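You operate a simulated robot arm through the tools that you are given. There is no shell and no other tool.

The job below is to be done with a simulated robot arm. You get a single attempt, and the scene is never put back.

## Task
Empty the buffer slide, push it in and brush the buffer's bed clean.
Fine: the disc goes on the black mat; use the blue brush and put it back. Set down upright: blue brush. What is to be rubbed or washed off counts as gone when no trace of it is left.
Where things are to end (x, y in the base frame): pink-edged disc within 0.06 m of [0.47, -0.32].

It is judged by the outcome, as a careful person would: the job done as asked, and still so three seconds after it is handed in. It fails if anything else is knocked over, pushed out of place, dropped, spilled or broken.

## Robot
A 7-joint arm with a two-finger gripper, fixed in place. Base frame: the origin is at the foot of the arm, x ahead of it, y to its left, z up; the work surface is at about z = 0. Lengths are in m, angles in degrees, forces in N, time in s.
With the tool pointing down near the work surface it reaches from about 0.22 to 0.56 m from the base axis. Its first joint turns from -166.0 to 166.0 degrees. Payload 1.2 kg.
The tool frame sits at the grasp point between the pads (the TCP): z along the fingers, y along the line on which they close. The tips reach 0.022 m beyond it. Largest opening 0.092 m; the body of the gripper starts 0.065 m behind the TCP.
Orientation is that of the tool frame in the base frame, as a unit quaternion [w, x, y, z]. With the fingers straight down and closing along the base's y, the tool's x points along the base's -x, its y along +y and its z along -z.

## Interface
- The arm moves only by the tool nudge_tool. Its argument "targets" is a list of rows, each a list of 7 numbers: the turn, a rotation vector about the tool's x, y, z in degrees, then the shift along the tool's x, y, z in m, then the opening, from 0 (shut) to 1 (fully open). In form: [[rx, ry, rz, tx, ty, tz, jaw], ...]. A call has 1 to 20 rows; each row shifts and turns the commanded pose from where the row before left it, along the tool's axes as they then stand. Rows are played at 5 a second. More than 0.05 m and 8.6 degrees between two rows, or a gripper value outside its range, and nothing of the call is played. Where a pose cannot be reached the arm comes as near as it can. A force on the tool above 50 N (or 10 N above the force at the start of the call, whichever is more), or a blocked arm, ends the call early, and 0.2 s more pass. The fingers move at their own pace and stop on an object; they squeeze with about 26 N. The grip force told is the motor's: it shows also when the fingers shut on nothing. Time passes only in rows, and 0.2 s behind the last, so rows that do not move let the fingers close. The reply holds the time, the measured pose of the TCP, the force on the tool along the base axes, the opening and the grip force, in the units named above and with some noise, with the torque about the TCP (base axes, N m) and any sound that the robot's microphone picked up.
- Cameras (640 x 400 px; columns grow to the right, rows downward): "scene" is fixed at [0.0504, 0.6507, 0.6015]; the picture's right is [-0.95, -0.32, 0.00], its down [-0.14, 0.41, -0.90] and it looks along [0.29, -0.85, -0.43] (base axes); focal length 327 px, centre (320, 200). "wrist" rides on the gripper at [0.071, 0.019, -0.102] in the tool frame; the picture's right is [-0.26, 0.96, 0.00], its down [-0.75, -0.20, -0.63] and it looks along [-0.60, -0.16, 0.78] (tool axes); focal length 280 px, centre (320, 200). There is no depth. A picture from a camera that has moved, and an enlarged one, comes with that camera's place and axes in the base frame and with its lens.
- snapshot(camera): a new picture of that camera. The clock stands still meanwhile.
- zoom(camera, box): a new picture of the part [left, top, right, bottom] of that camera's present view, enlarged. The clock stands still meanwhile.
- finish_job(): hands the job in; it is judged then, once.

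Places have to be worked out from the pictures, the camera data and where the tool is seen. Open the gripper and draw the arm clear of the work before you hand the job in, unless the task says otherwise.

The tools are called after "Call:" as name(argument=value, ...) on one line, values as JSON. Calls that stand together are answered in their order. nudge_tool: Moves the arm, as the interface text tells. Its arguments: {"type":"object","properties":{"targets":{"type":"array","items":{"type":"array","items":{"type":"number"}}}},"required":["targets"]} The other tools are called the same way: snapshot (camera) takes a picture; zoom (camera, box) takes an enlarged picture of a part of a camera's view; finish_job () hands the job in.

At the start:

```text
t: 0.0
tcp_pos: [0.2745, -0.138, 0.3964]
tcp_rot: [0.001, 0.0, 1.0, 0.0]
wrist_force: [-0.3, -0.4, 0.2]
moment: [0.0, -0.02, -0.05]
finger_gap: 0.092
finger_force: 0.0
```

scene: 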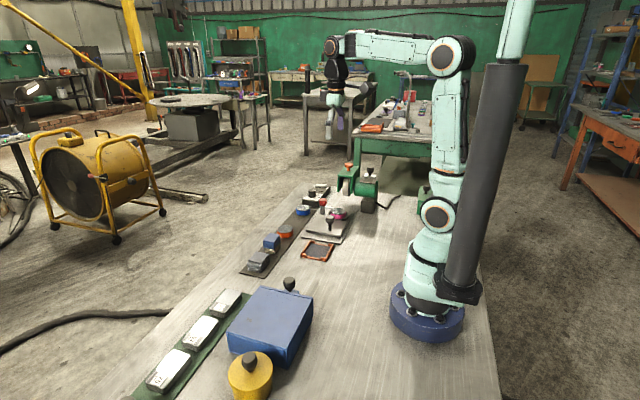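
wrist: 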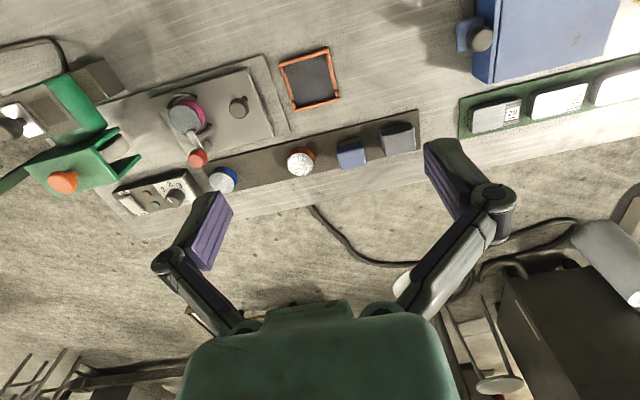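

I start by looking closer at the work area in both cameras to identify the buffer, slide, disc, mat and brush.

Call:
zoom(camera="scene", box=[220, 140, 420, 290])

Call:
zoom(camera="wrist", box=[0, 30, 240, 230])

Call:
zoom(camera="wrist", box=[180, 30, 440, 220])

```text
2.67 times, centred on (320, 215) of scene
camera zoom: at [0.0504, 0.6507, 0.6015], right [-0.95, -0.32, 0.0], down [-0.14, 0.41, -0.9], along [0.29, -0.85, -0.43], focal length 871 px, centre (320, 160)
```

zoom: 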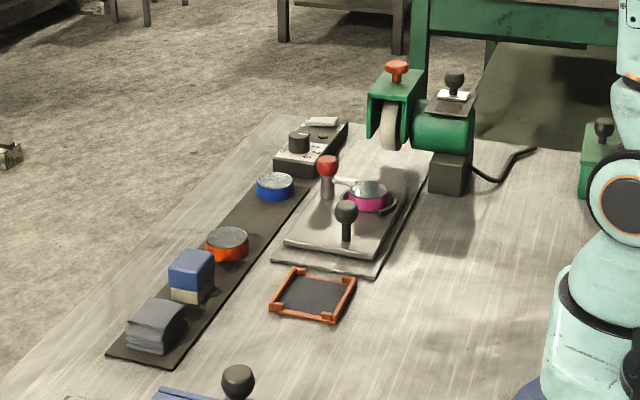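

```text
2.00 times, centred on (120, 130) of wrist
camera zoom: at [0.2041, -0.1168, 0.4986], right [0.26, 0.96, 0.0], down [0.75, -0.2, 0.63], along [0.6, -0.16, -0.78], focal length 561 px, centre (720, 340)
```

zoom: 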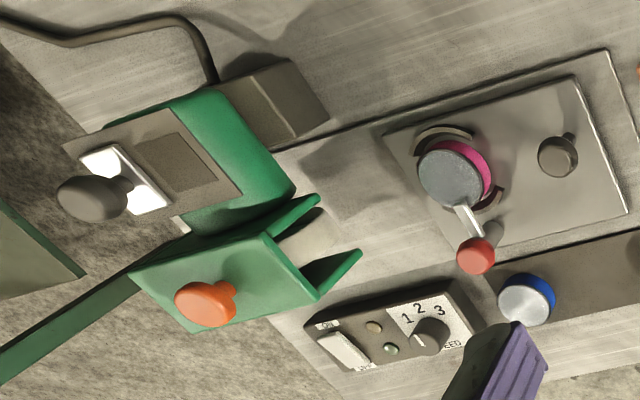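

```text
2.11 times, centred on (310, 125) of wrist
camera zoom: at [0.2041, -0.1168, 0.4986], right [0.26, 0.96, 0.0], down [0.75, -0.2, 0.63], along [0.6, -0.16, -0.78], focal length 590 px, centre (341, 358)
```

zoom: 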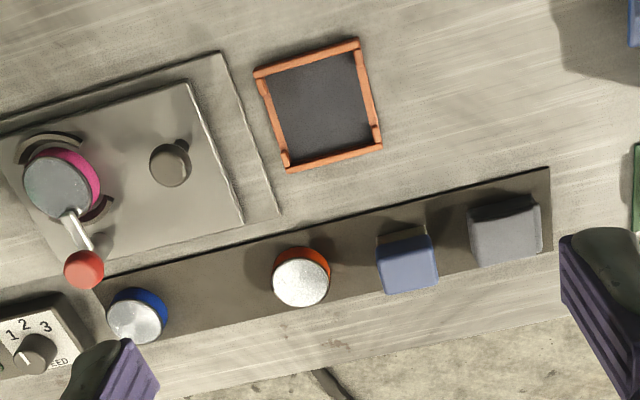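

The dark strip at x≈0.46 carries blue and orange discs, the blue brush and a cloth. The gap on it near y≈-0.31 matches the target. I look closer at the slide, clamp and brush.

Call:
zoom(camera="scene", box=[295, 180, 375, 230])

Call:
zoom(camera="wrist", box=[130, 50, 290, 150])

Call:
zoom(camera="scene", box=[235, 210, 331, 280])

Call:
zoom(camera="scene", box=[320, 150, 400, 220])

Call:
zoom(camera="scene", box=[140, 260, 340, 400])

```text
8.00 times, centred on (335, 205) of scene
camera zoom: at [0.0504, 0.6507, 0.6015], right [-0.95, -0.32, 0.0], down [-0.14, 0.41, -0.9], along [0.29, -0.85, -0.43], focal length 2613 px, centre (200, 160)
```

zoom: 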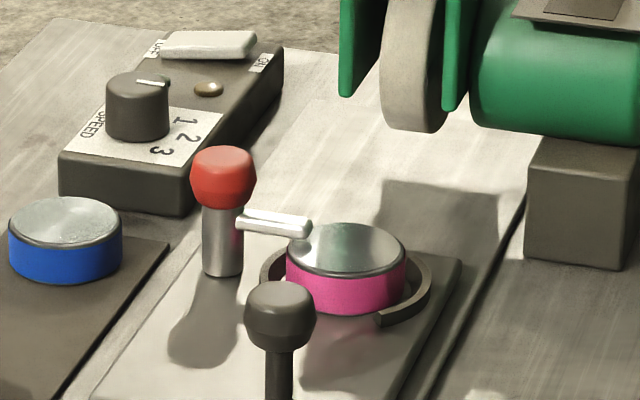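

```text
4.00 times, centred on (210, 100) of wrist
camera zoom: at [0.2041, -0.1168, 0.4986], right [0.26, 0.96, 0.0], down [0.75, -0.2, 0.63], along [0.6, -0.16, -0.78], focal length 1122 px, centre (760, 600)
```

zoom: 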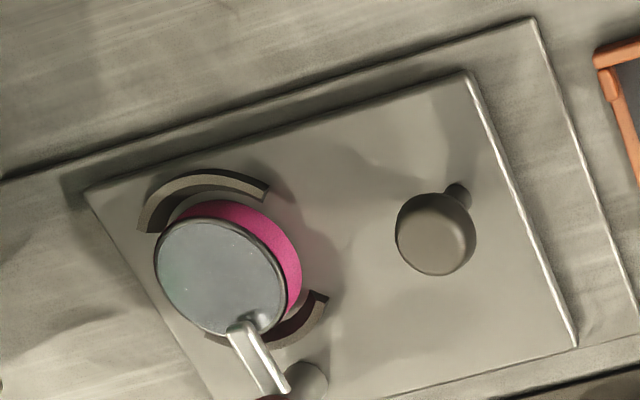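

```text
5.71 times, centred on (283, 245) of scene
camera zoom: at [0.0504, 0.6507, 0.6015], right [-0.95, -0.32, 0.0], down [-0.14, 0.41, -0.9], along [0.29, -0.85, -0.43], focal length 1866 px, centre (531, -57)
```

zoom: 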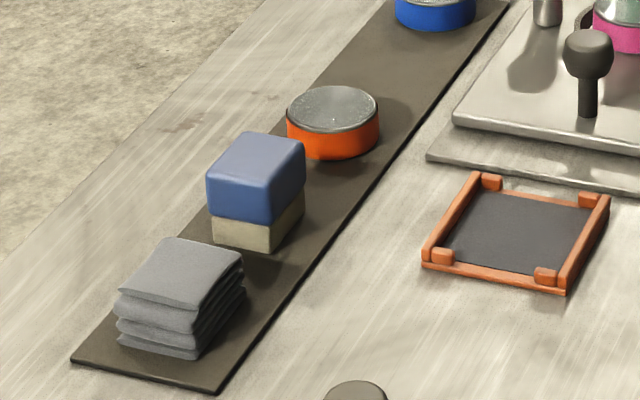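

```text
5.71 times, centred on (360, 185) of scene
camera zoom: at [0.0504, 0.6507, 0.6015], right [-0.95, -0.32, 0.0], down [-0.14, 0.41, -0.9], along [0.29, -0.85, -0.43], focal length 1866 px, centre (91, 286)
```

zoom: 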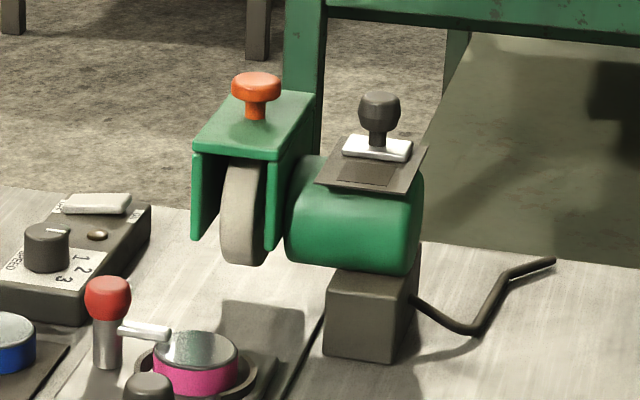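

```text
2.86 times, centred on (240, 330) of scene
camera zoom: at [0.0504, 0.6507, 0.6015], right [-0.95, -0.32, 0.0], down [-0.14, 0.41, -0.9], along [0.29, -0.85, -0.43], focal length 933 px, centre (549, -171)
```

zoom: 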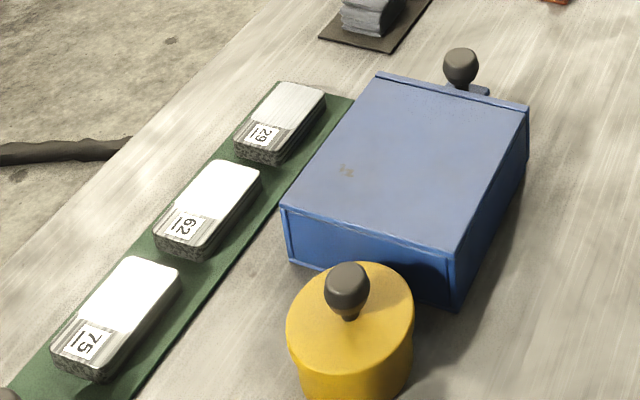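

The clamp's red knob is at about [0.39,-0.386,0.07], the disc at [0.328,-0.382], top about z 0.045, and the slide handle at about [0.329,-0.28,0.07]. I move to a pose from which the wrist camera sees the slide up close.

Call:
nudge_tool(targets=[[0, 0, 0, 0.0124, -0.032, 0.0194, 1], [0, 0, 0, 0.0124, -0.032, 0.0194, 1], [0, 0, 0, 0.0124, -0.032, 0.0194, 1], [0, 0, 0, 0.0124, -0.032, 0.0194, 1], [0, 0, 0, 0.0124, -0.032, 0.0194, 1], [0, 0, 0, 0.0124, -0.032, 0.0194, 1]])

Call:
snapshot(camera="wrist")

Call:
snapshot(camera="scene")

```text
t: 1.4
tcp_pos: [0.1976, -0.3319, 0.2758]
tcp_rot: [0.0, 0.0, 1.0, -0.001]
wrist_force: [0.7, 0.7, -0.3]
moment: [-0.01, -0.01, 0.01]
finger_gap: 0.092
finger_force: 0.0
```

```text
taken
camera wrist: at [0.127, -0.3111, 0.3776], right [0.26, 0.97, 0.0], down [0.75, -0.2, 0.62], along [0.6, -0.16, -0.78], focal length 280 px, centre (320, 200)
```

wrist: 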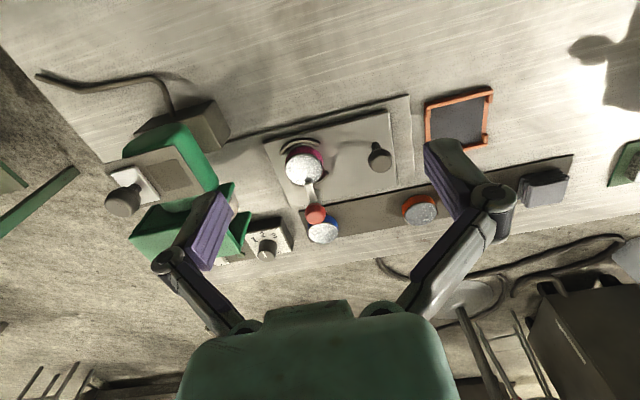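

```text
taken
```

scene: 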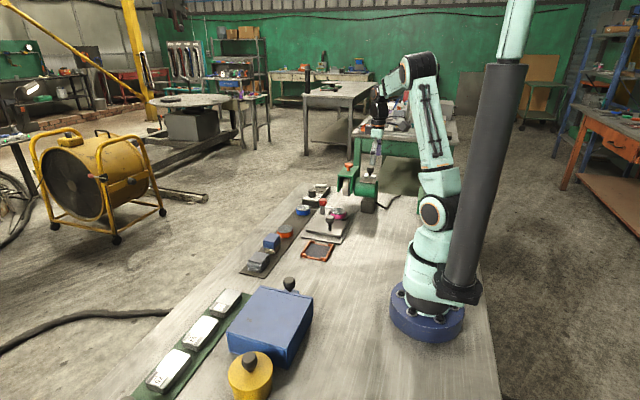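

The slide is in view. I enlarge the clamp/disc area and the bed in the wrist camera.

Call:
zoom(camera="wrist", box=[250, 100, 410, 230])

Call:
zoom(camera="wrist", box=[275, 130, 355, 240])

Call:
zoom(camera="wrist", box=[90, 90, 310, 270])

```text
3.08 times, centred on (330, 165) of wrist
camera zoom: at [0.127, -0.3111, 0.3776], right [0.26, 0.97, 0.0], down [0.75, -0.2, 0.62], along [0.6, -0.16, -0.78], focal length 863 px, centre (289, 308)
```

zoom: 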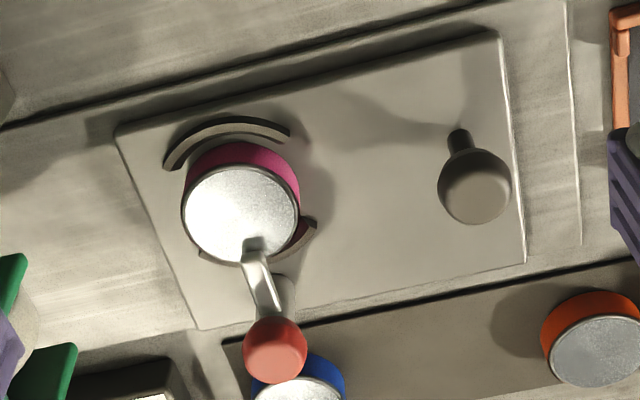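

```text
3.64 times, centred on (315, 185) of wrist
camera zoom: at [0.127, -0.3111, 0.3776], right [0.26, 0.97, 0.0], down [0.75, -0.2, 0.62], along [0.6, -0.16, -0.78], focal length 1020 px, centre (338, 254)
```

zoom: 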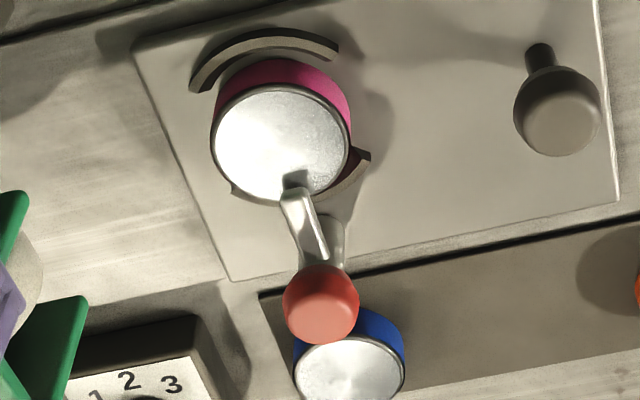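

```text
2.22 times, centred on (200, 180) of wrist
camera zoom: at [0.127, -0.3111, 0.3776], right [0.26, 0.97, 0.0], down [0.75, -0.2, 0.62], along [0.6, -0.16, -0.78], focal length 623 px, centre (587, 244)
```

zoom: 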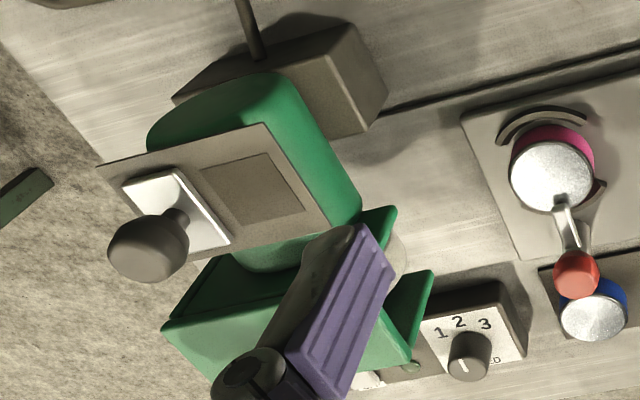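

Triangulated: disc [0.3285,-0.389], top z≈0.037. Red clamp knob [0.388,-0.3875,0.068]. Slide x 0.284–0.408, y -0.438…-0.259, and the handle knob at [0.3285,-0.283,0.06]. I go lower for a close look at the clamp.

Call:
nudge_tool(targets=[[0, 0, 0, -0.023, -0.0098, 0.0365, 1], [0, 0, 0, -0.023, -0.0098, 0.0365, 1], [0, 0, 0, -0.023, -0.0098, 0.0365, 1], [0, 0, 0, -0.023, -0.0098, 0.0365, 1]])

Call:
snapshot(camera="wrist")

Call:
zoom(camera="wrist", box=[240, 80, 440, 230])

```text
t: 2.4
tcp_pos: [0.2927, -0.3674, 0.1331]
tcp_rot: [0.0, 0.001, 1.0, 0.0]
wrist_force: [0.1, 0.0, -0.4]
moment: [0.03, -0.03, 0.02]
finger_gap: 0.092
finger_force: 0.1
```

```text
taken
camera wrist: at [0.2223, -0.3477, 0.2349], right [0.26, 0.96, 0.0], down [0.75, -0.21, 0.63], along [0.6, -0.16, -0.78], focal length 280 px, centre (320, 200)
```

wrist: 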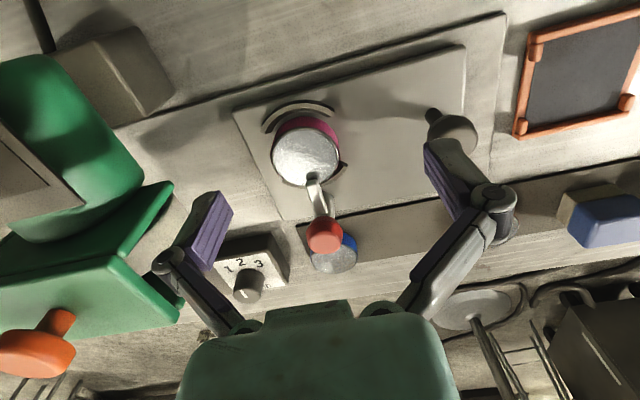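

```text
2.67 times, centred on (340, 155) of wrist
camera zoom: at [0.2223, -0.3477, 0.2349], right [0.26, 0.96, 0.0], down [0.75, -0.21, 0.63], along [0.6, -0.16, -0.78], focal length 748 px, centre (267, 320)
```

zoom: 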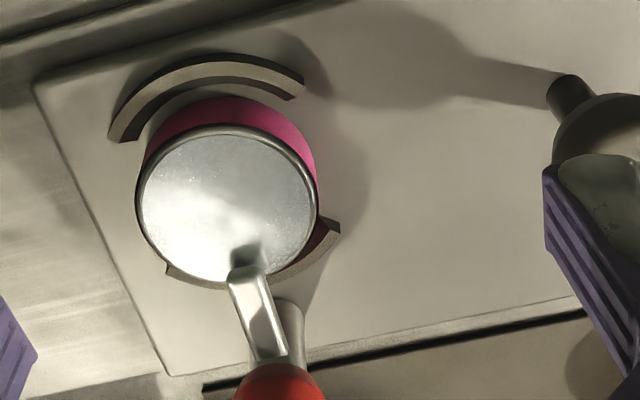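

The clamp looks like a post with a red knob and an arm pressing on the disc rim. I move above the red knob with open fingers straddling it along y, then check alignment.

Call:
nudge_tool(targets=[[0, 0, 0, -0.0318, -0.0067, 0.0044, 1], [0, 0, 0, -0.0318, -0.0067, 0.0044, 1], [0, 0, 0, -0.0318, -0.0067, 0.0044, 1], [0, 0, 0, 0, 0, 0, 1]])

Call:
snapshot(camera="wrist")

Call:
zoom(camera="scene", box=[280, 150, 400, 240])

```text
t: 3.4
tcp_pos: [0.3874, -0.388, 0.1197]
tcp_rot: [0.0, 0.001, 1.0, 0.001]
wrist_force: [0.0, 0.2, 0.1]
moment: [-0.03, 0.0, 0.03]
finger_gap: 0.0923
finger_force: 0.1
```

```text
taken
camera wrist: at [0.3163, -0.3688, 0.2221], right [0.26, 0.96, 0.0], down [0.75, -0.21, 0.62], along [0.6, -0.16, -0.78], focal length 280 px, centre (320, 200)
```

wrist: 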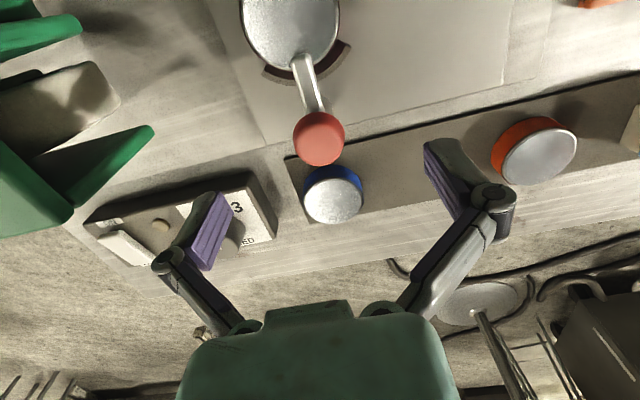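

```text
4.44 times, centred on (340, 195) of scene
camera zoom: at [0.0504, 0.6507, 0.6015], right [-0.95, -0.32, 0.0], down [-0.14, 0.41, -0.9], along [0.29, -0.85, -0.43], focal length 1452 px, centre (231, 222)
```

zoom: 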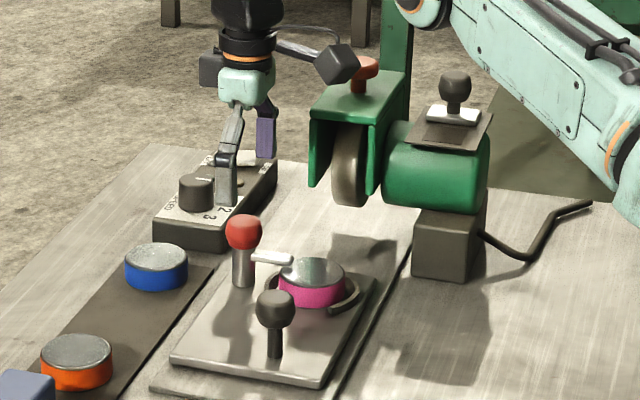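

The knob is centred under the tool at [0.388,-0.3885]. I descend to z≈0.068 and close on it gently.

Call:
nudge_tool(targets=[[0, 0, 0, -0.0005, 0, 0.02, 1], [0, 0, 0, 0, 0, 0.02, 1], [0, 0, 0, 0, 0, 0.012, 1], [0, 0, 0, 0, 0, 0, 0.5], [0, 0, 0, 0, 0, 0, 0.2], [0, 0, 0, 0, 0, 0, 0.2], [0, 0, 0, 0, 0, 0, 0.2]])

Call:
snapshot(camera="wrist")

```text
t: 5.0
tcp_pos: [0.3878, -0.3898, 0.0706]
tcp_rot: [0.002, 0.002, 1.0, -0.003]
wrist_force: [4.9, -29.0, 5.8]
moment: [-0.44, -0.14, -0.08]
finger_gap: 0.0312
finger_force: 28.0
```

```text
taken
camera wrist: at [0.3163, -0.369, 0.1721], right [0.27, 0.96, 0.0], down [0.75, -0.2, 0.63], along [0.6, -0.17, -0.78], focal length 280 px, centre (320, 200)
```

wrist: 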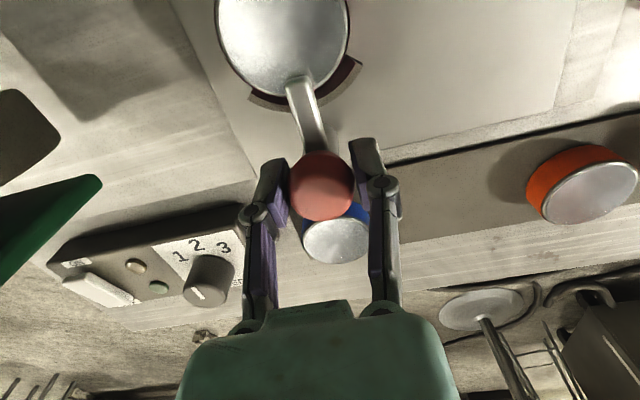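

The wrist shows -29 N in y: only one finger pushes on the knob, so the knob sits slightly toward -y of my grip. I open, shift a little toward -y and close again more carefully.

Call:
nudge_tool(targets=[[0, 0, 0, 0, 0, 0, 0.45], [0, 0, 0, 0, 0, 0, 0.45]])

Call:
zoom(camera="wrist", box=[240, 110, 400, 210])

```text
t: 5.6
tcp_pos: [0.3882, -0.386, 0.0681]
tcp_rot: [-0.002, -0.001, 1.0, 0.001]
wrist_force: [-0.1, -0.1, 0.4]
moment: [0.01, 0.0, -0.02]
finger_gap: 0.0414
finger_force: 0.1
```

```text
4.00 times, centred on (320, 160) of wrist
camera zoom: at [0.3169, -0.3672, 0.1707], right [0.26, 0.97, 0.0], down [0.75, -0.21, 0.62], along [0.6, -0.16, -0.78], focal length 1122 px, centre (320, 360)
```

zoom: 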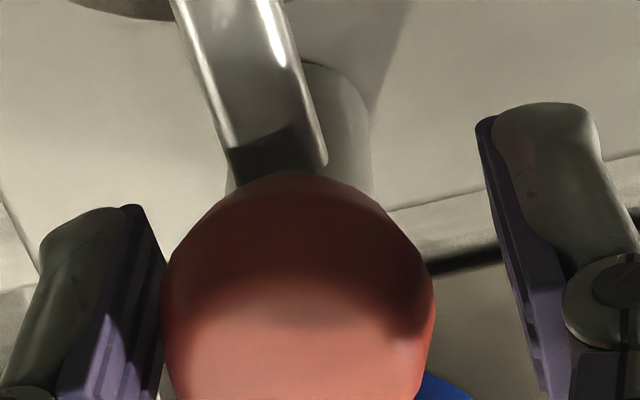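

The left finger is against the knob and the right one stands ~7-9 mm off, so I shift about 4 mm toward -y and close again.

Call:
nudge_tool(targets=[[0, 0, 0, 0, -0.0022, 0, 0.5], [0, 0, 0, 0, -0.0022, 0, 0.5], [0, 0, 0, 0, 0, 0, 0.38]])

Call:
zoom(camera="wrist", box=[240, 110, 400, 210])

```text
t: 6.4
tcp_pos: [0.3885, -0.3919, 0.0689]
tcp_rot: [0.001, 0.0, 1.0, 0.0]
wrist_force: [-0.2, 0.6, 0.1]
moment: [-0.01, -0.03, 0.01]
finger_gap: 0.0354
finger_force: 0.6
```

```text
4.00 times, centred on (320, 160) of wrist
camera zoom: at [0.3176, -0.3719, 0.1711], right [0.26, 0.96, 0.0], down [0.75, -0.21, 0.63], along [0.6, -0.16, -0.78], focal length 1122 px, centre (320, 360)
```

zoom: 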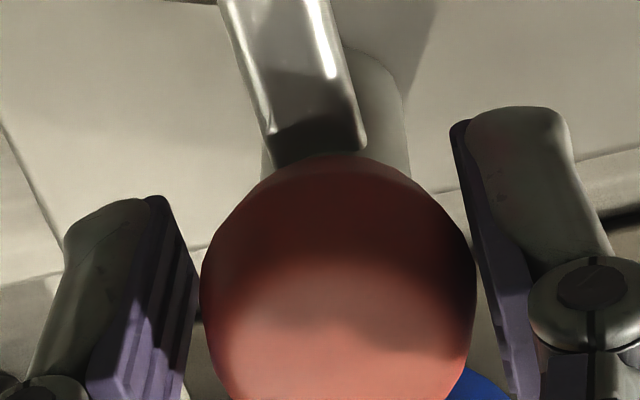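

The knob is now centred between the pads. I close on it and read the forces.

Call:
nudge_tool(targets=[[0, 0, 0, 0, 0, 0, 0.3], [0, 0, 0, 0, 0, 0, 0.25], [0, 0, 0, 0, 0, 0, 0.2]])

```text
t: 7.2
tcp_pos: [0.3898, -0.3931, 0.0678]
tcp_rot: [0.0, -0.001, 1.0, 0.001]
wrist_force: [2.2, 2.2, -0.7]
moment: [0.02, -0.05, -0.02]
finger_gap: 0.031
finger_force: 27.9
```

Good grip (gap 0.031, side force ≈2 N). I try a small twist of 15° to swing the arm toward +y and watch the torque.

Call:
nudge_tool(targets=[[0, 0, 5, 0, 0, 0, 0.2], [0, 0, 5, 0, 0, 0, 0.2], [0, 0, 5, 0, 0, 0, 0.2]])

Call:
snapshot(camera="wrist")

Call:
zoom(camera="scene", box=[290, 170, 380, 230])

```text
t: 8.0
tcp_pos: [0.3884, -0.391, 0.0682]
tcp_rot: [0.0, 0.131, 0.991, 0.0]
wrist_force: [5.9, 2.7, 1.4]
moment: [0.07, 0.24, 0.02]
finger_gap: 0.0309
finger_force: 28.4
```

```text
taken
camera wrist: at [0.3252, -0.3537, 0.171], right [0.5, 0.86, 0.0], down [0.67, -0.39, 0.63], along [0.54, -0.32, -0.78], focal length 280 px, centre (320, 200)
```

wrist: 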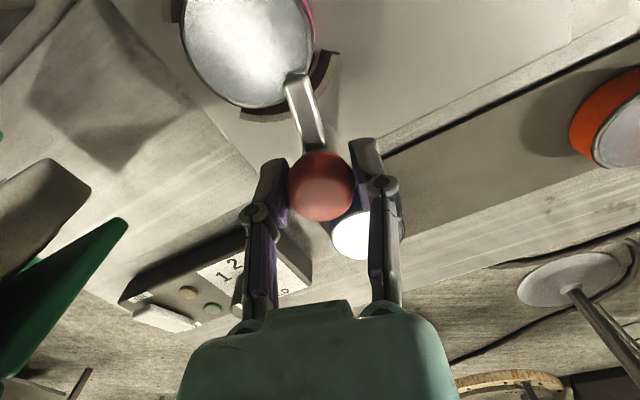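

```text
6.67 times, centred on (335, 200) of scene
camera zoom: at [0.0504, 0.6507, 0.6015], right [-0.95, -0.32, 0.0], down [-0.14, 0.41, -0.9], along [0.29, -0.85, -0.43], focal length 2178 px, centre (220, 200)
```

zoom: 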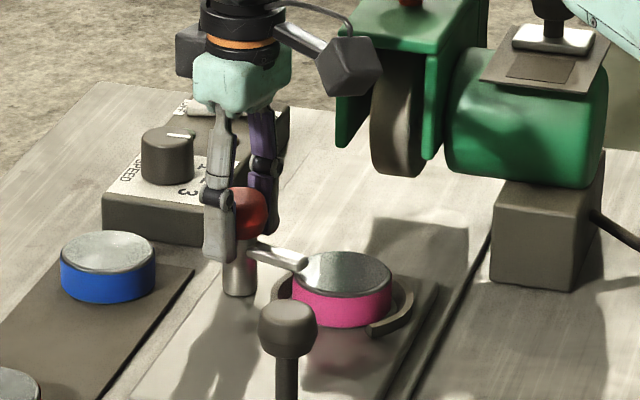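

The arm turns with the knob at low torque. I continue the swing.

Call:
nudge_tool(targets=[[0, 0, 6, 0, 0, 0, 0.2], [0, 0, 6, 0, 0, 0, 0.2], [0, 0, 6, 0, 0, 0, 0.2], [0, 0, 6, 0, 0, 0, 0.2], [0, 0, 6, 0, 0, 0, 0.2], [0, 0, 6, 0, 0, 0, 0.2]])

Call:
snapshot(camera="wrist")

Call:
zoom(camera="scene", box=[290, 170, 380, 230])

```text
t: 9.4
tcp_pos: [0.3893, -0.3916, 0.0685]
tcp_rot: [0.001, 0.431, 0.902, 0.0]
wrist_force: [17.5, 2.4, -1.8]
moment: [0.37, 0.08, 0.03]
finger_gap: 0.031
finger_force: 28.0
```

```text
taken
camera wrist: at [0.3592, -0.3241, 0.171], right [0.92, 0.4, 0.0], down [0.31, -0.71, 0.63], along [0.25, -0.57, -0.78], focal length 280 px, centre (320, 200)
```

wrist: 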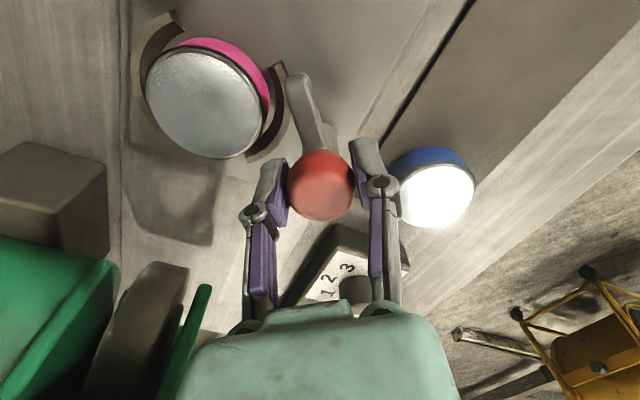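

```text
6.67 times, centred on (335, 200) of scene
camera zoom: at [0.0504, 0.6507, 0.6015], right [-0.95, -0.32, 0.0], down [-0.14, 0.41, -0.9], along [0.29, -0.85, -0.43], focal length 2178 px, centre (220, 200)
```

zoom: 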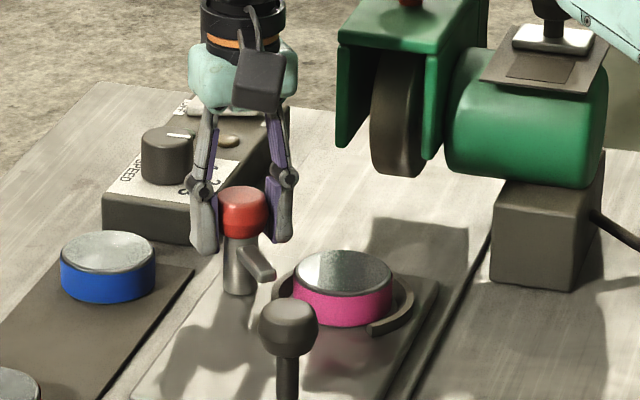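

The clamp arm is off the disc now (~51°). I continue toward ~90° with a small centring shift to relieve the side force.

Call:
nudge_tool(targets=[[0, 0, 6, 0, 0.001, 0, 0.2], [0, 0, 6, 0, 0.0005, 0, 0.2], [0, 0, 6, 0, 0, 0, 0.2], [0, 0, 6, 0, 0, 0, 0.2], [0, 0, 6, 0, 0, 0, 0.2], [0, 0, 6, 0, 0, 0, 0.2]])

Call:
snapshot(camera="wrist")

Call:
zoom(camera="scene", box=[290, 170, 380, 230])

```text
t: 10.8
tcp_pos: [0.3901, -0.393, 0.0695]
tcp_rot: [-0.001, 0.691, 0.723, -0.001]
wrist_force: [-3.1, 0.9, 9.2]
moment: [0.29, 0.08, -0.02]
finger_gap: 0.0309
finger_force: 28.2
```

```text
taken
camera wrist: at [0.4057, -0.3199, 0.1711], right [0.98, -0.22, 0.0], down [-0.17, -0.76, 0.63], along [-0.14, -0.61, -0.78], focal length 280 px, centre (320, 200)
```

wrist: 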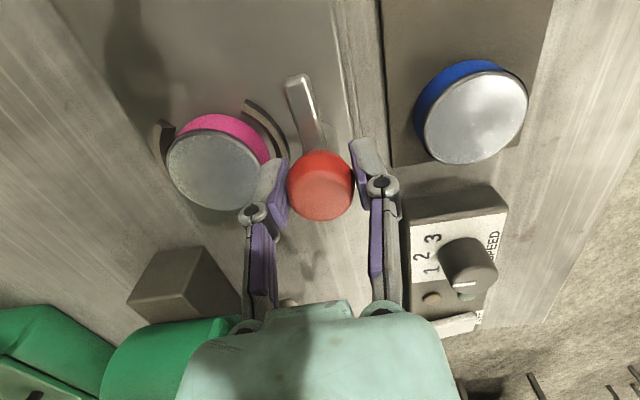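

```text
6.67 times, centred on (335, 200) of scene
camera zoom: at [0.0504, 0.6507, 0.6015], right [-0.95, -0.32, 0.0], down [-0.14, 0.41, -0.9], along [0.29, -0.85, -0.43], focal length 2178 px, centre (220, 200)
```

zoom: 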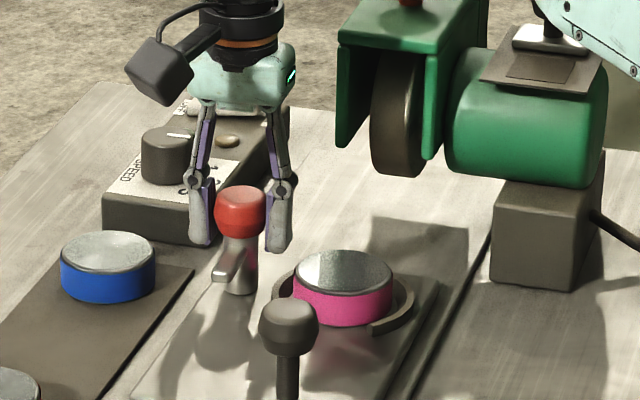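

The clamp arm now points +y, clear of the disc. I open, lift straight up and turn the tool back so that the fingers close along y.

Call:
nudge_tool(targets=[[0, 0, 0, 0, 0, 0, 0.5], [0, 0, 0, 0, 0, 0, 0.6], [0, 0, 0, 0, 0, -0.035, 0.6], [0, 0, 0, 0, 0, -0.04, 0.6], [0, 0, -7.945, 0, 0, 0, 1], [0, 0, -7.945, 0, 0, 0, 1], [0, 0, -7.945, 0, 0, 0, 1], [0, 0, -7.945, 0, 0, 0, 1], [0, 0, -7.945, 0, 0, 0, 1], [0, 0, -7.945, 0, 0, 0, 1], [0, 0, -7.945, 0, 0, 0, 1], [0, 0, -7.945, 0, 0, 0, 1], [0, 0, -7.945, 0, 0, 0, 1], [0, 0, -7.945, 0, 0, 0, 1], [0, 0, -7.945, 0, 0, 0, 1]])

Call:
snapshot(camera="wrist")

```text
t: 14.0
tcp_pos: [0.39, -0.3897, 0.1441]
tcp_rot: [0.0, -0.006, 1.0, 0.0]
wrist_force: [0.4, -0.8, -0.4]
moment: [0.01, -0.01, 0.01]
finger_gap: 0.0921
finger_force: 0.1
```

```text
taken
camera wrist: at [0.3183, -0.3714, 0.2461], right [0.25, 0.97, 0.0], down [0.76, -0.2, 0.63], along [0.6, -0.16, -0.78], focal length 280 px, centre (320, 200)
```

wrist: 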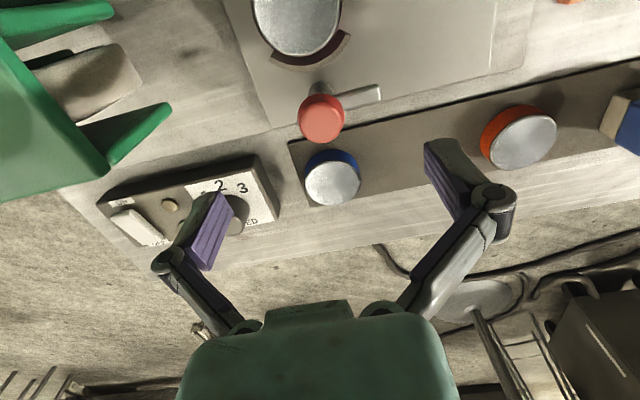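

Clear. I move over the disc and look again for alignment.

Call:
nudge_tool(targets=[[0, 0, 0, 0.031, 0, 0.0, 1], [0, 0, 0, 0.0305, 0, 0.02, 1], [0, 0, 0, 0, 0, 0.02, 1], [0, 0, 0, 0, 0, 0, 1]])

Call:
snapshot(camera="wrist")

Call:
zoom(camera="wrist", box=[220, 70, 420, 220])

```text
t: 15.0
tcp_pos: [0.3258, -0.3926, 0.1062]
tcp_rot: [0.0, -0.003, 1.0, 0.0]
wrist_force: [-0.8, -1.3, -0.5]
moment: [-0.01, -0.01, 0.0]
finger_gap: 0.0918
finger_force: 0.0
```

```text
taken
camera wrist: at [0.255, -0.3729, 0.2084], right [0.25, 0.97, 0.0], down [0.75, -0.2, 0.63], along [0.6, -0.16, -0.78], focal length 280 px, centre (320, 200)
```

wrist: 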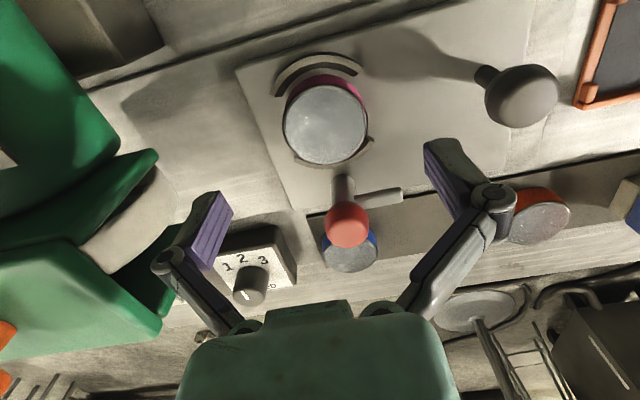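

```text
2.67 times, centred on (320, 145) of wrist
camera zoom: at [0.255, -0.3729, 0.2084], right [0.25, 0.97, 0.0], down [0.75, -0.2, 0.63], along [0.6, -0.16, -0.78], focal length 748 px, centre (320, 347)
```

zoom: 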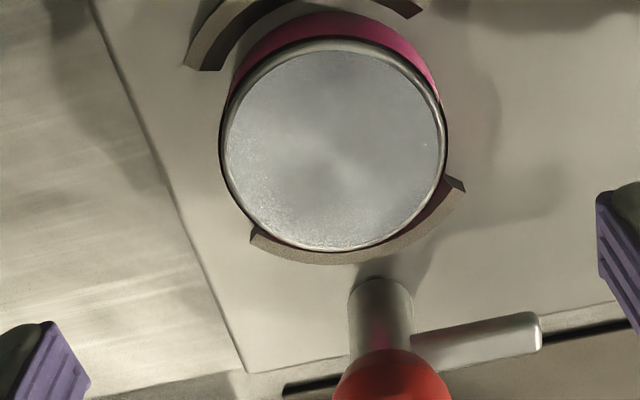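

The disc appears ~2 mm toward +y of the grip axis. I correct it, descend to just above the disc, and recheck.

Call:
nudge_tool(targets=[[0, 0, 0, -0.001, 0.002, 0.02, 1], [0, 0, 0, 0, 0, 0.02, 1], [0, 0, 0, 0, 0, 0, 1]])

Call:
snapshot(camera="wrist")

Call:
zoom(camera="scene", box=[290, 170, 380, 230])

```text
t: 15.8
tcp_pos: [0.3292, -0.3899, 0.0638]
tcp_rot: [0.0, -0.004, 1.0, 0.0]
wrist_force: [0.0, -0.4, 0.2]
moment: [0.0, 0.02, -0.02]
finger_gap: 0.0918
finger_force: 0.0
```

```text
taken
camera wrist: at [0.258, -0.3694, 0.1664], right [0.25, 0.97, 0.0], down [0.75, -0.2, 0.62], along [0.6, -0.16, -0.78], focal length 280 px, centre (320, 200)
```

wrist: 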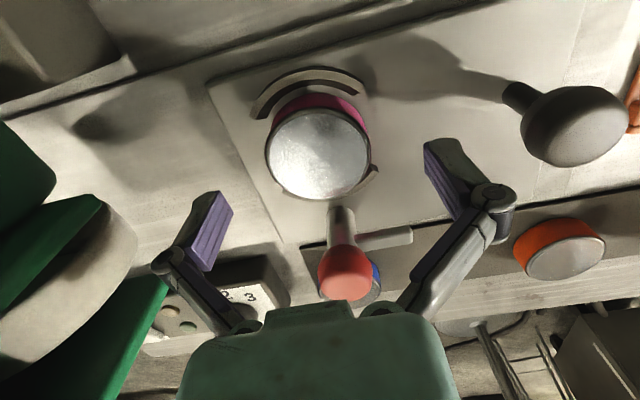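

```text
6.67 times, centred on (335, 200) of scene
camera zoom: at [0.0504, 0.6507, 0.6015], right [-0.95, -0.32, 0.0], down [-0.14, 0.41, -0.9], along [0.29, -0.85, -0.43], focal length 2178 px, centre (220, 200)
```

zoom: 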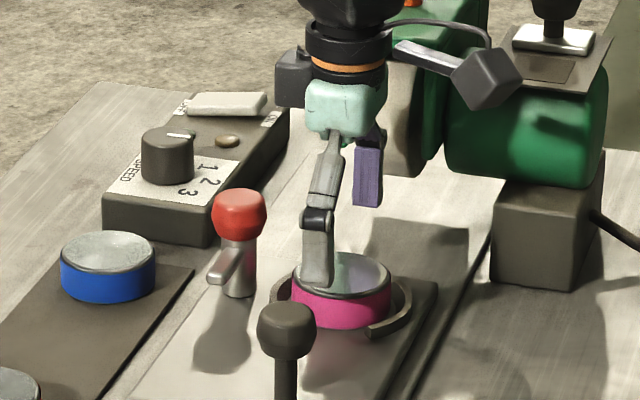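

Centred within a couple of mm. I descend to TCP z≈0.044 (tips ~0.022) and close gradually on the disc.

Call:
nudge_tool(targets=[[0, 0, 0, 0, -0.001, 0.01, 1], [0, 0, 0, 0, 0, 0.01, 1], [0, 0, 0, 0, 0, 0, 0.75]])

Call:
zoom(camera="wrist", box=[200, 70, 440, 220])

Call:
zoom(camera="scene", box=[290, 170, 380, 230])

```text
t: 16.6
tcp_pos: [0.3305, -0.3902, 0.0433]
tcp_rot: [0.0, -0.003, 1.0, 0.001]
wrist_force: [-0.8, 0.1, -0.5]
moment: [0.02, 0.01, 0.02]
finger_gap: 0.0688
finger_force: 0.0
```

```text
2.67 times, centred on (320, 145) of wrist
camera zoom: at [0.2588, -0.371, 0.1461], right [0.25, 0.97, 0.0], down [0.75, -0.2, 0.63], along [0.6, -0.16, -0.78], focal length 748 px, centre (320, 347)
```

zoom: 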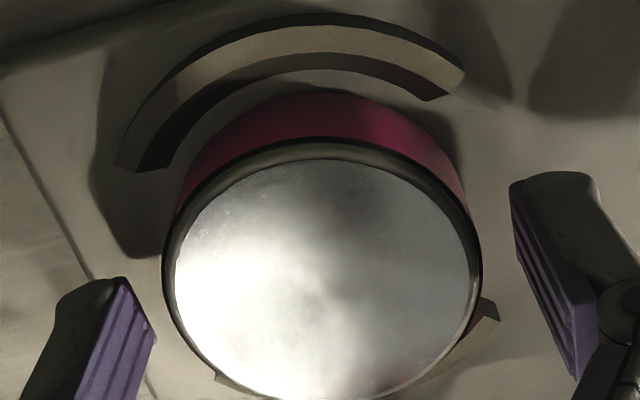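

```text
6.67 times, centred on (335, 200) of scene
camera zoom: at [0.0504, 0.6507, 0.6015], right [-0.95, -0.32, 0.0], down [-0.14, 0.41, -0.9], along [0.29, -0.85, -0.43], focal length 2178 px, centre (220, 200)
```

zoom: 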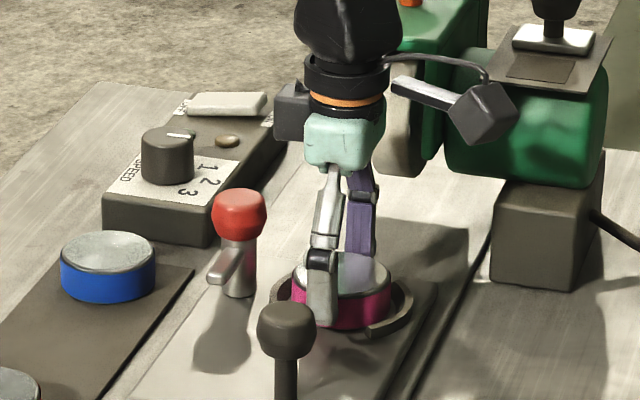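

Nearly centred (slightly more room on the +y side). I shift 1 mm to -y and close.

Call:
nudge_tool(targets=[[0, 0, 0, 0, -0.001, 0, 0.65], [0, 0, 0, 0, 0, 0, 0.58], [0, 0, 0, 0, 0, 0, 0.5], [0, 0, 0, 0, 0, 0, 0.45]])

```text
t: 17.6
tcp_pos: [0.3303, -0.3922, 0.0432]
tcp_rot: [0.0, -0.004, 1.0, 0.0]
wrist_force: [0.0, 1.2, 0.0]
moment: [0.09, 0.02, -0.01]
finger_gap: 0.0532
finger_force: 26.0
```

Gripped (gap 0.053, balanced). I lift slowly and check that the disc comes up with the slide staying in place.

Call:
nudge_tool(targets=[[0, 0, 0, 0, 0, -0.01, 0.45], [0, 0, 0, 0, 0, -0.02, 0.45], [0, 0, 0, 0, 0, -0.03, 0.45], [0, 0, 0, 0, 0, -0.03, 0.45]])

Call:
snapshot(camera="wrist")

Call:
zoom(camera="scene", box=[240, 140, 390, 260])

```text
t: 18.6
tcp_pos: [0.3295, -0.3914, 0.1353]
tcp_rot: [0.0, -0.004, 1.0, -0.001]
wrist_force: [-0.1, 0.3, -4.0]
moment: [0.0, -0.01, -0.02]
finger_gap: 0.0534
finger_force: 26.0
```

```text
taken
camera wrist: at [0.2583, -0.3729, 0.2372], right [0.25, 0.97, 0.0], down [0.76, -0.2, 0.62], along [0.6, -0.16, -0.78], focal length 280 px, centre (320, 200)
```

wrist: 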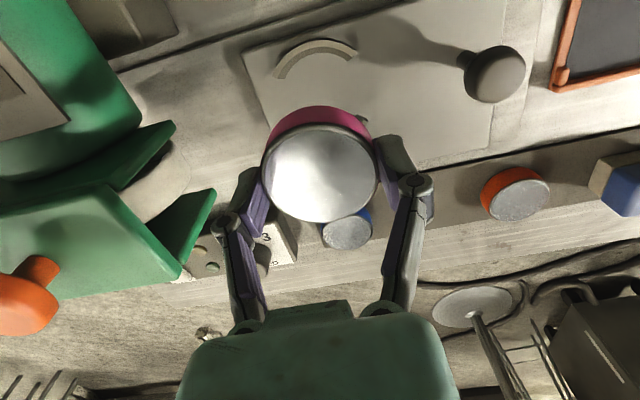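

```text
3.33 times, centred on (315, 200) of scene
camera zoom: at [0.0504, 0.6507, 0.6015], right [-0.95, -0.32, 0.0], down [-0.14, 0.41, -0.9], along [0.29, -0.85, -0.43], focal length 1089 px, centre (337, 200)
```

zoom: 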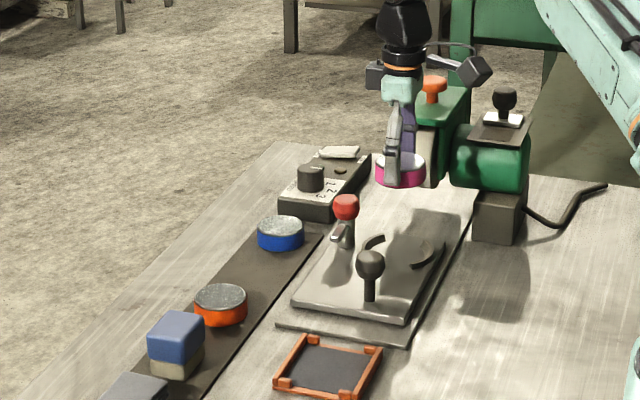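

The disc is held (~0.4 kg) and the slide stayed. The free spot on the mat is midway between the blue (y≈-0.40) and orange (y≈-0.23) discs. I carry it at height to about [0.464,-0.313].

Call:
nudge_tool(targets=[[0, 0, 0, -0.0336, 0.0195, 0, 0.45], [0, 0, 0, -0.0336, 0.0195, 0, 0.45], [0, 0, 0, -0.0336, 0.0195, 0, 0.45], [0, 0, 0, -0.0336, 0.0195, 0, 0.45], [0, 0, 0, 0, 0, 0, 0.45]])

Call:
snapshot(camera="wrist")

Call:
zoom(camera="scene", box=[240, 140, 390, 260])

```text
t: 19.8
tcp_pos: [0.4592, -0.3131, 0.1321]
tcp_rot: [-0.001, -0.003, 1.0, 0.001]
wrist_force: [-0.1, -0.2, -4.0]
moment: [0.0, -0.01, 0.01]
finger_gap: 0.0529
finger_force: 25.9
```

```text
taken
camera wrist: at [0.3892, -0.2939, 0.234], right [0.26, 0.97, 0.0], down [0.76, -0.2, 0.62], along [0.6, -0.16, -0.78], focal length 280 px, centre (320, 200)
```

wrist: 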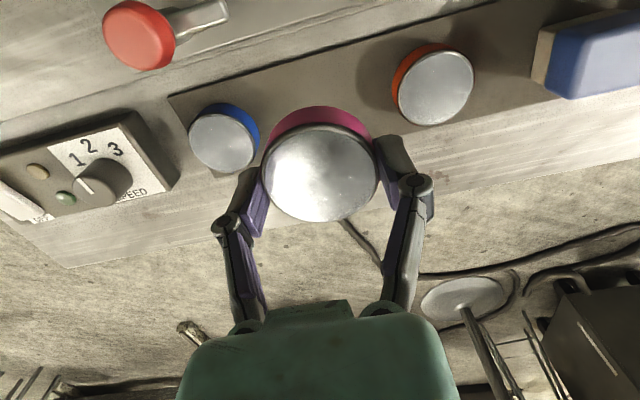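

```text
3.33 times, centred on (315, 200) of scene
camera zoom: at [0.0504, 0.6507, 0.6015], right [-0.95, -0.32, 0.0], down [-0.14, 0.41, -0.9], along [0.29, -0.85, -0.43], focal length 1089 px, centre (337, 200)
```

zoom: 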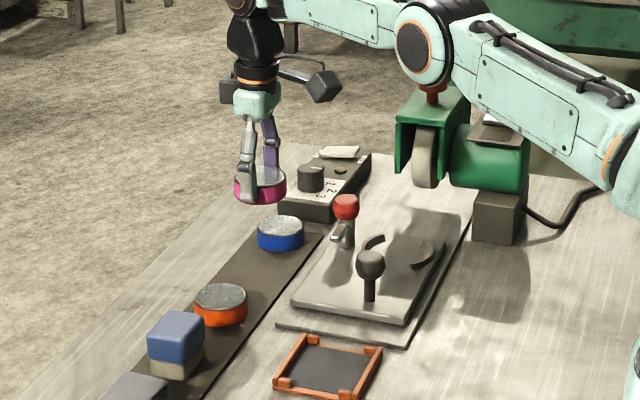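

Position is about 1 cm short of the mat's centre line (x 0.471; mat spans 0.433–0.508), in the middle in y. I descend to just above the mat while edging outward a few mm.

Call:
nudge_tool(targets=[[0, 0, 0, -0.002, 0, 0.028, 0.45], [0, 0, 0, -0.002, 0, 0.028, 0.45], [0, 0, 0, -0.001, 0, 0.024, 0.45], [0, 0, 0, 0, 0, 0.006, 0.45], [0, 0, 0, 0, 0, 0, 0.45]])

Call:
snapshot(camera="wrist")

Call:
zoom(camera="scene", box=[240, 170, 360, 260])

```text
t: 21.0
tcp_pos: [0.4664, -0.3124, 0.0475]
tcp_rot: [0.001, -0.004, 1.0, 0.0]
wrist_force: [-0.2, 0.1, -4.5]
moment: [0.01, 0.0, 0.02]
finger_gap: 0.0531
finger_force: 26.0
```

```text
taken
camera wrist: at [0.3948, -0.2934, 0.1496], right [0.25, 0.97, 0.0], down [0.75, -0.2, 0.63], along [0.6, -0.16, -0.78], focal length 280 px, centre (320, 200)
```

wrist: 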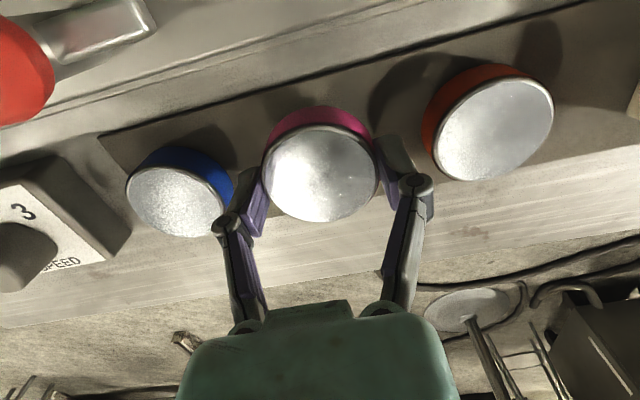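

```text
4.44 times, centred on (300, 215) of scene
camera zoom: at [0.0504, 0.6507, 0.6015], right [-0.95, -0.32, 0.0], down [-0.14, 0.41, -0.9], along [0.29, -0.85, -0.43], focal length 1452 px, centre (409, 133)
```

zoom: 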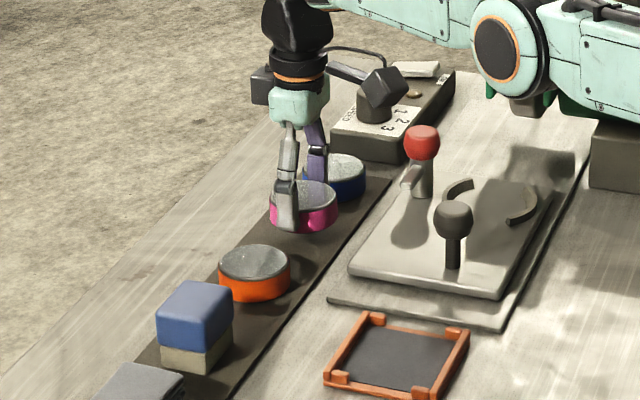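

Over the mat at [0.466,-0.312], with the pose still level. I lower in small steps, watching the vertical force.

Call:
nudge_tool(targets=[[0, 0, 0, 0, 0, 0.004, 0.45], [0, 0, 0, 0, 0, 0.004, 0.45], [0, 0, 0, 0, 0, 0.004, 0.45], [0, 0, 0, 0, 0, 0.002, 0.45], [0, 0, 0, 0, 0, 0, 0.45]])

```text
t: 22.2
tcp_pos: [0.4649, -0.311, 0.0334]
tcp_rot: [0.0, -0.003, 1.0, 0.0]
wrist_force: [-0.1, -0.3, -3.0]
moment: [0.0, 0.03, 0.01]
finger_gap: 0.0533
finger_force: 25.7
out of reach, approached as far as the arm can: row 4
```

The reach limit is hit at row 4. I pull in a few mm toward the base (to x≈0.461) and keep lowering.

Call:
nudge_tool(targets=[[0, 0, 0, 0.003, 0.001, 0, 0.45], [0, 0, 0, 0.002, 0.001, 0.001, 0.45], [0, 0, 0, 0, 0, 0.001, 0.45], [0, 0, 0, 0, 0, 0, 0.45]])

Call:
zoom(camera="scene", box=[270, 180, 340, 230])

Call:
snapshot(camera="wrist")

```text
t: 23.2
tcp_pos: [0.46, -0.3089, 0.0327]
tcp_rot: [0.0, -0.003, 1.0, 0.001]
wrist_force: [-0.3, 0.7, -3.9]
moment: [-0.01, -0.01, -0.02]
finger_gap: 0.053
finger_force: 25.9
```

```text
8.00 times, centred on (305, 205) of scene
camera zoom: at [0.0504, 0.6507, 0.6015], right [-0.95, -0.32, 0.0], down [-0.14, 0.41, -0.9], along [0.29, -0.85, -0.43], focal length 2613 px, centre (440, 160)
```

zoom: 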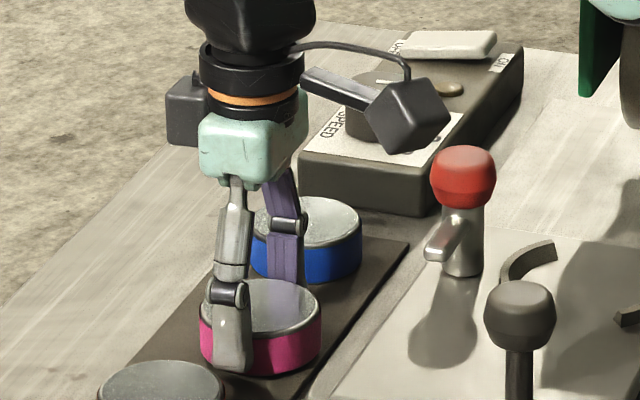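

```text
taken
camera wrist: at [0.3891, -0.2903, 0.1341], right [0.25, 0.97, 0.0], down [0.75, -0.2, 0.62], along [0.6, -0.16, -0.78], focal length 280 px, centre (320, 200)
```

wrist: 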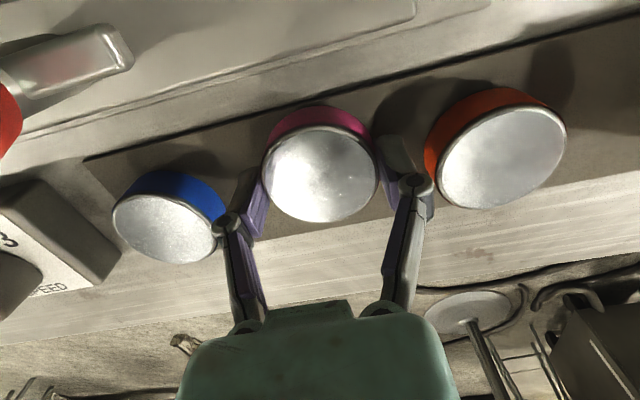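

Still hanging freely. I recentre 3 mm toward -y between the neighbours and keep lowering.

Call:
nudge_tool(targets=[[0, 0, 0, 0.0005, -0.002, 0, 0.45], [0, 0, 0, 0, -0.001, 0.002, 0.45], [0, 0, 0, 0, 0, 0.0015, 0.45], [0, 0, 0, 0, 0, 0, 0.45]])

```text
t: 24.2
tcp_pos: [0.461, -0.3129, 0.029]
tcp_rot: [0.0, -0.004, 1.0, 0.0]
wrist_force: [-8.1, 7.0, 13.9]
moment: [0.19, 0.19, -0.19]
finger_gap: 0.0531
finger_force: 25.6
```

Contact with the mat (+14 N). I ease up slightly, open modestly and lift away.

Call:
nudge_tool(targets=[[0, 0, 0, 0, 0, -0.0008, 0.45], [0, 0, 0, 0, 0, 0, 0.62], [0, 0, 0, 0, 0, 0, 0.7], [0, 0, 0, 0, 0, 0, 0.7]])

Call:
snapshot(camera="wrist")

```text
t: 25.2
tcp_pos: [0.4598, -0.3134, 0.0291]
tcp_rot: [0.001, -0.004, 1.0, 0.0]
wrist_force: [-0.2, 0.1, -0.4]
moment: [-0.01, -0.02, 0.02]
finger_gap: 0.0642
finger_force: 0.0
```

```text
taken
camera wrist: at [0.3889, -0.2936, 0.1317], right [0.25, 0.97, 0.0], down [0.75, -0.2, 0.63], along [0.6, -0.16, -0.78], focal length 280 px, centre (320, 200)
```

wrist: 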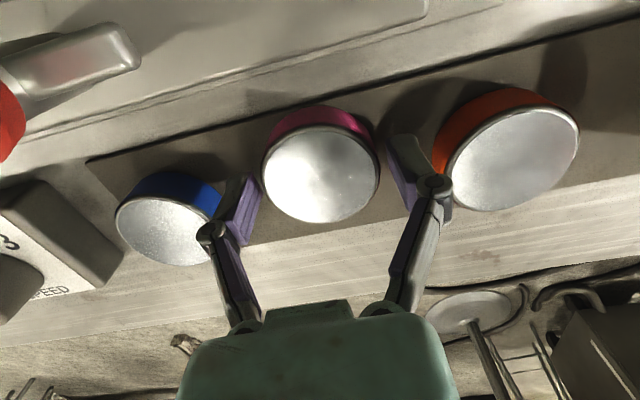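

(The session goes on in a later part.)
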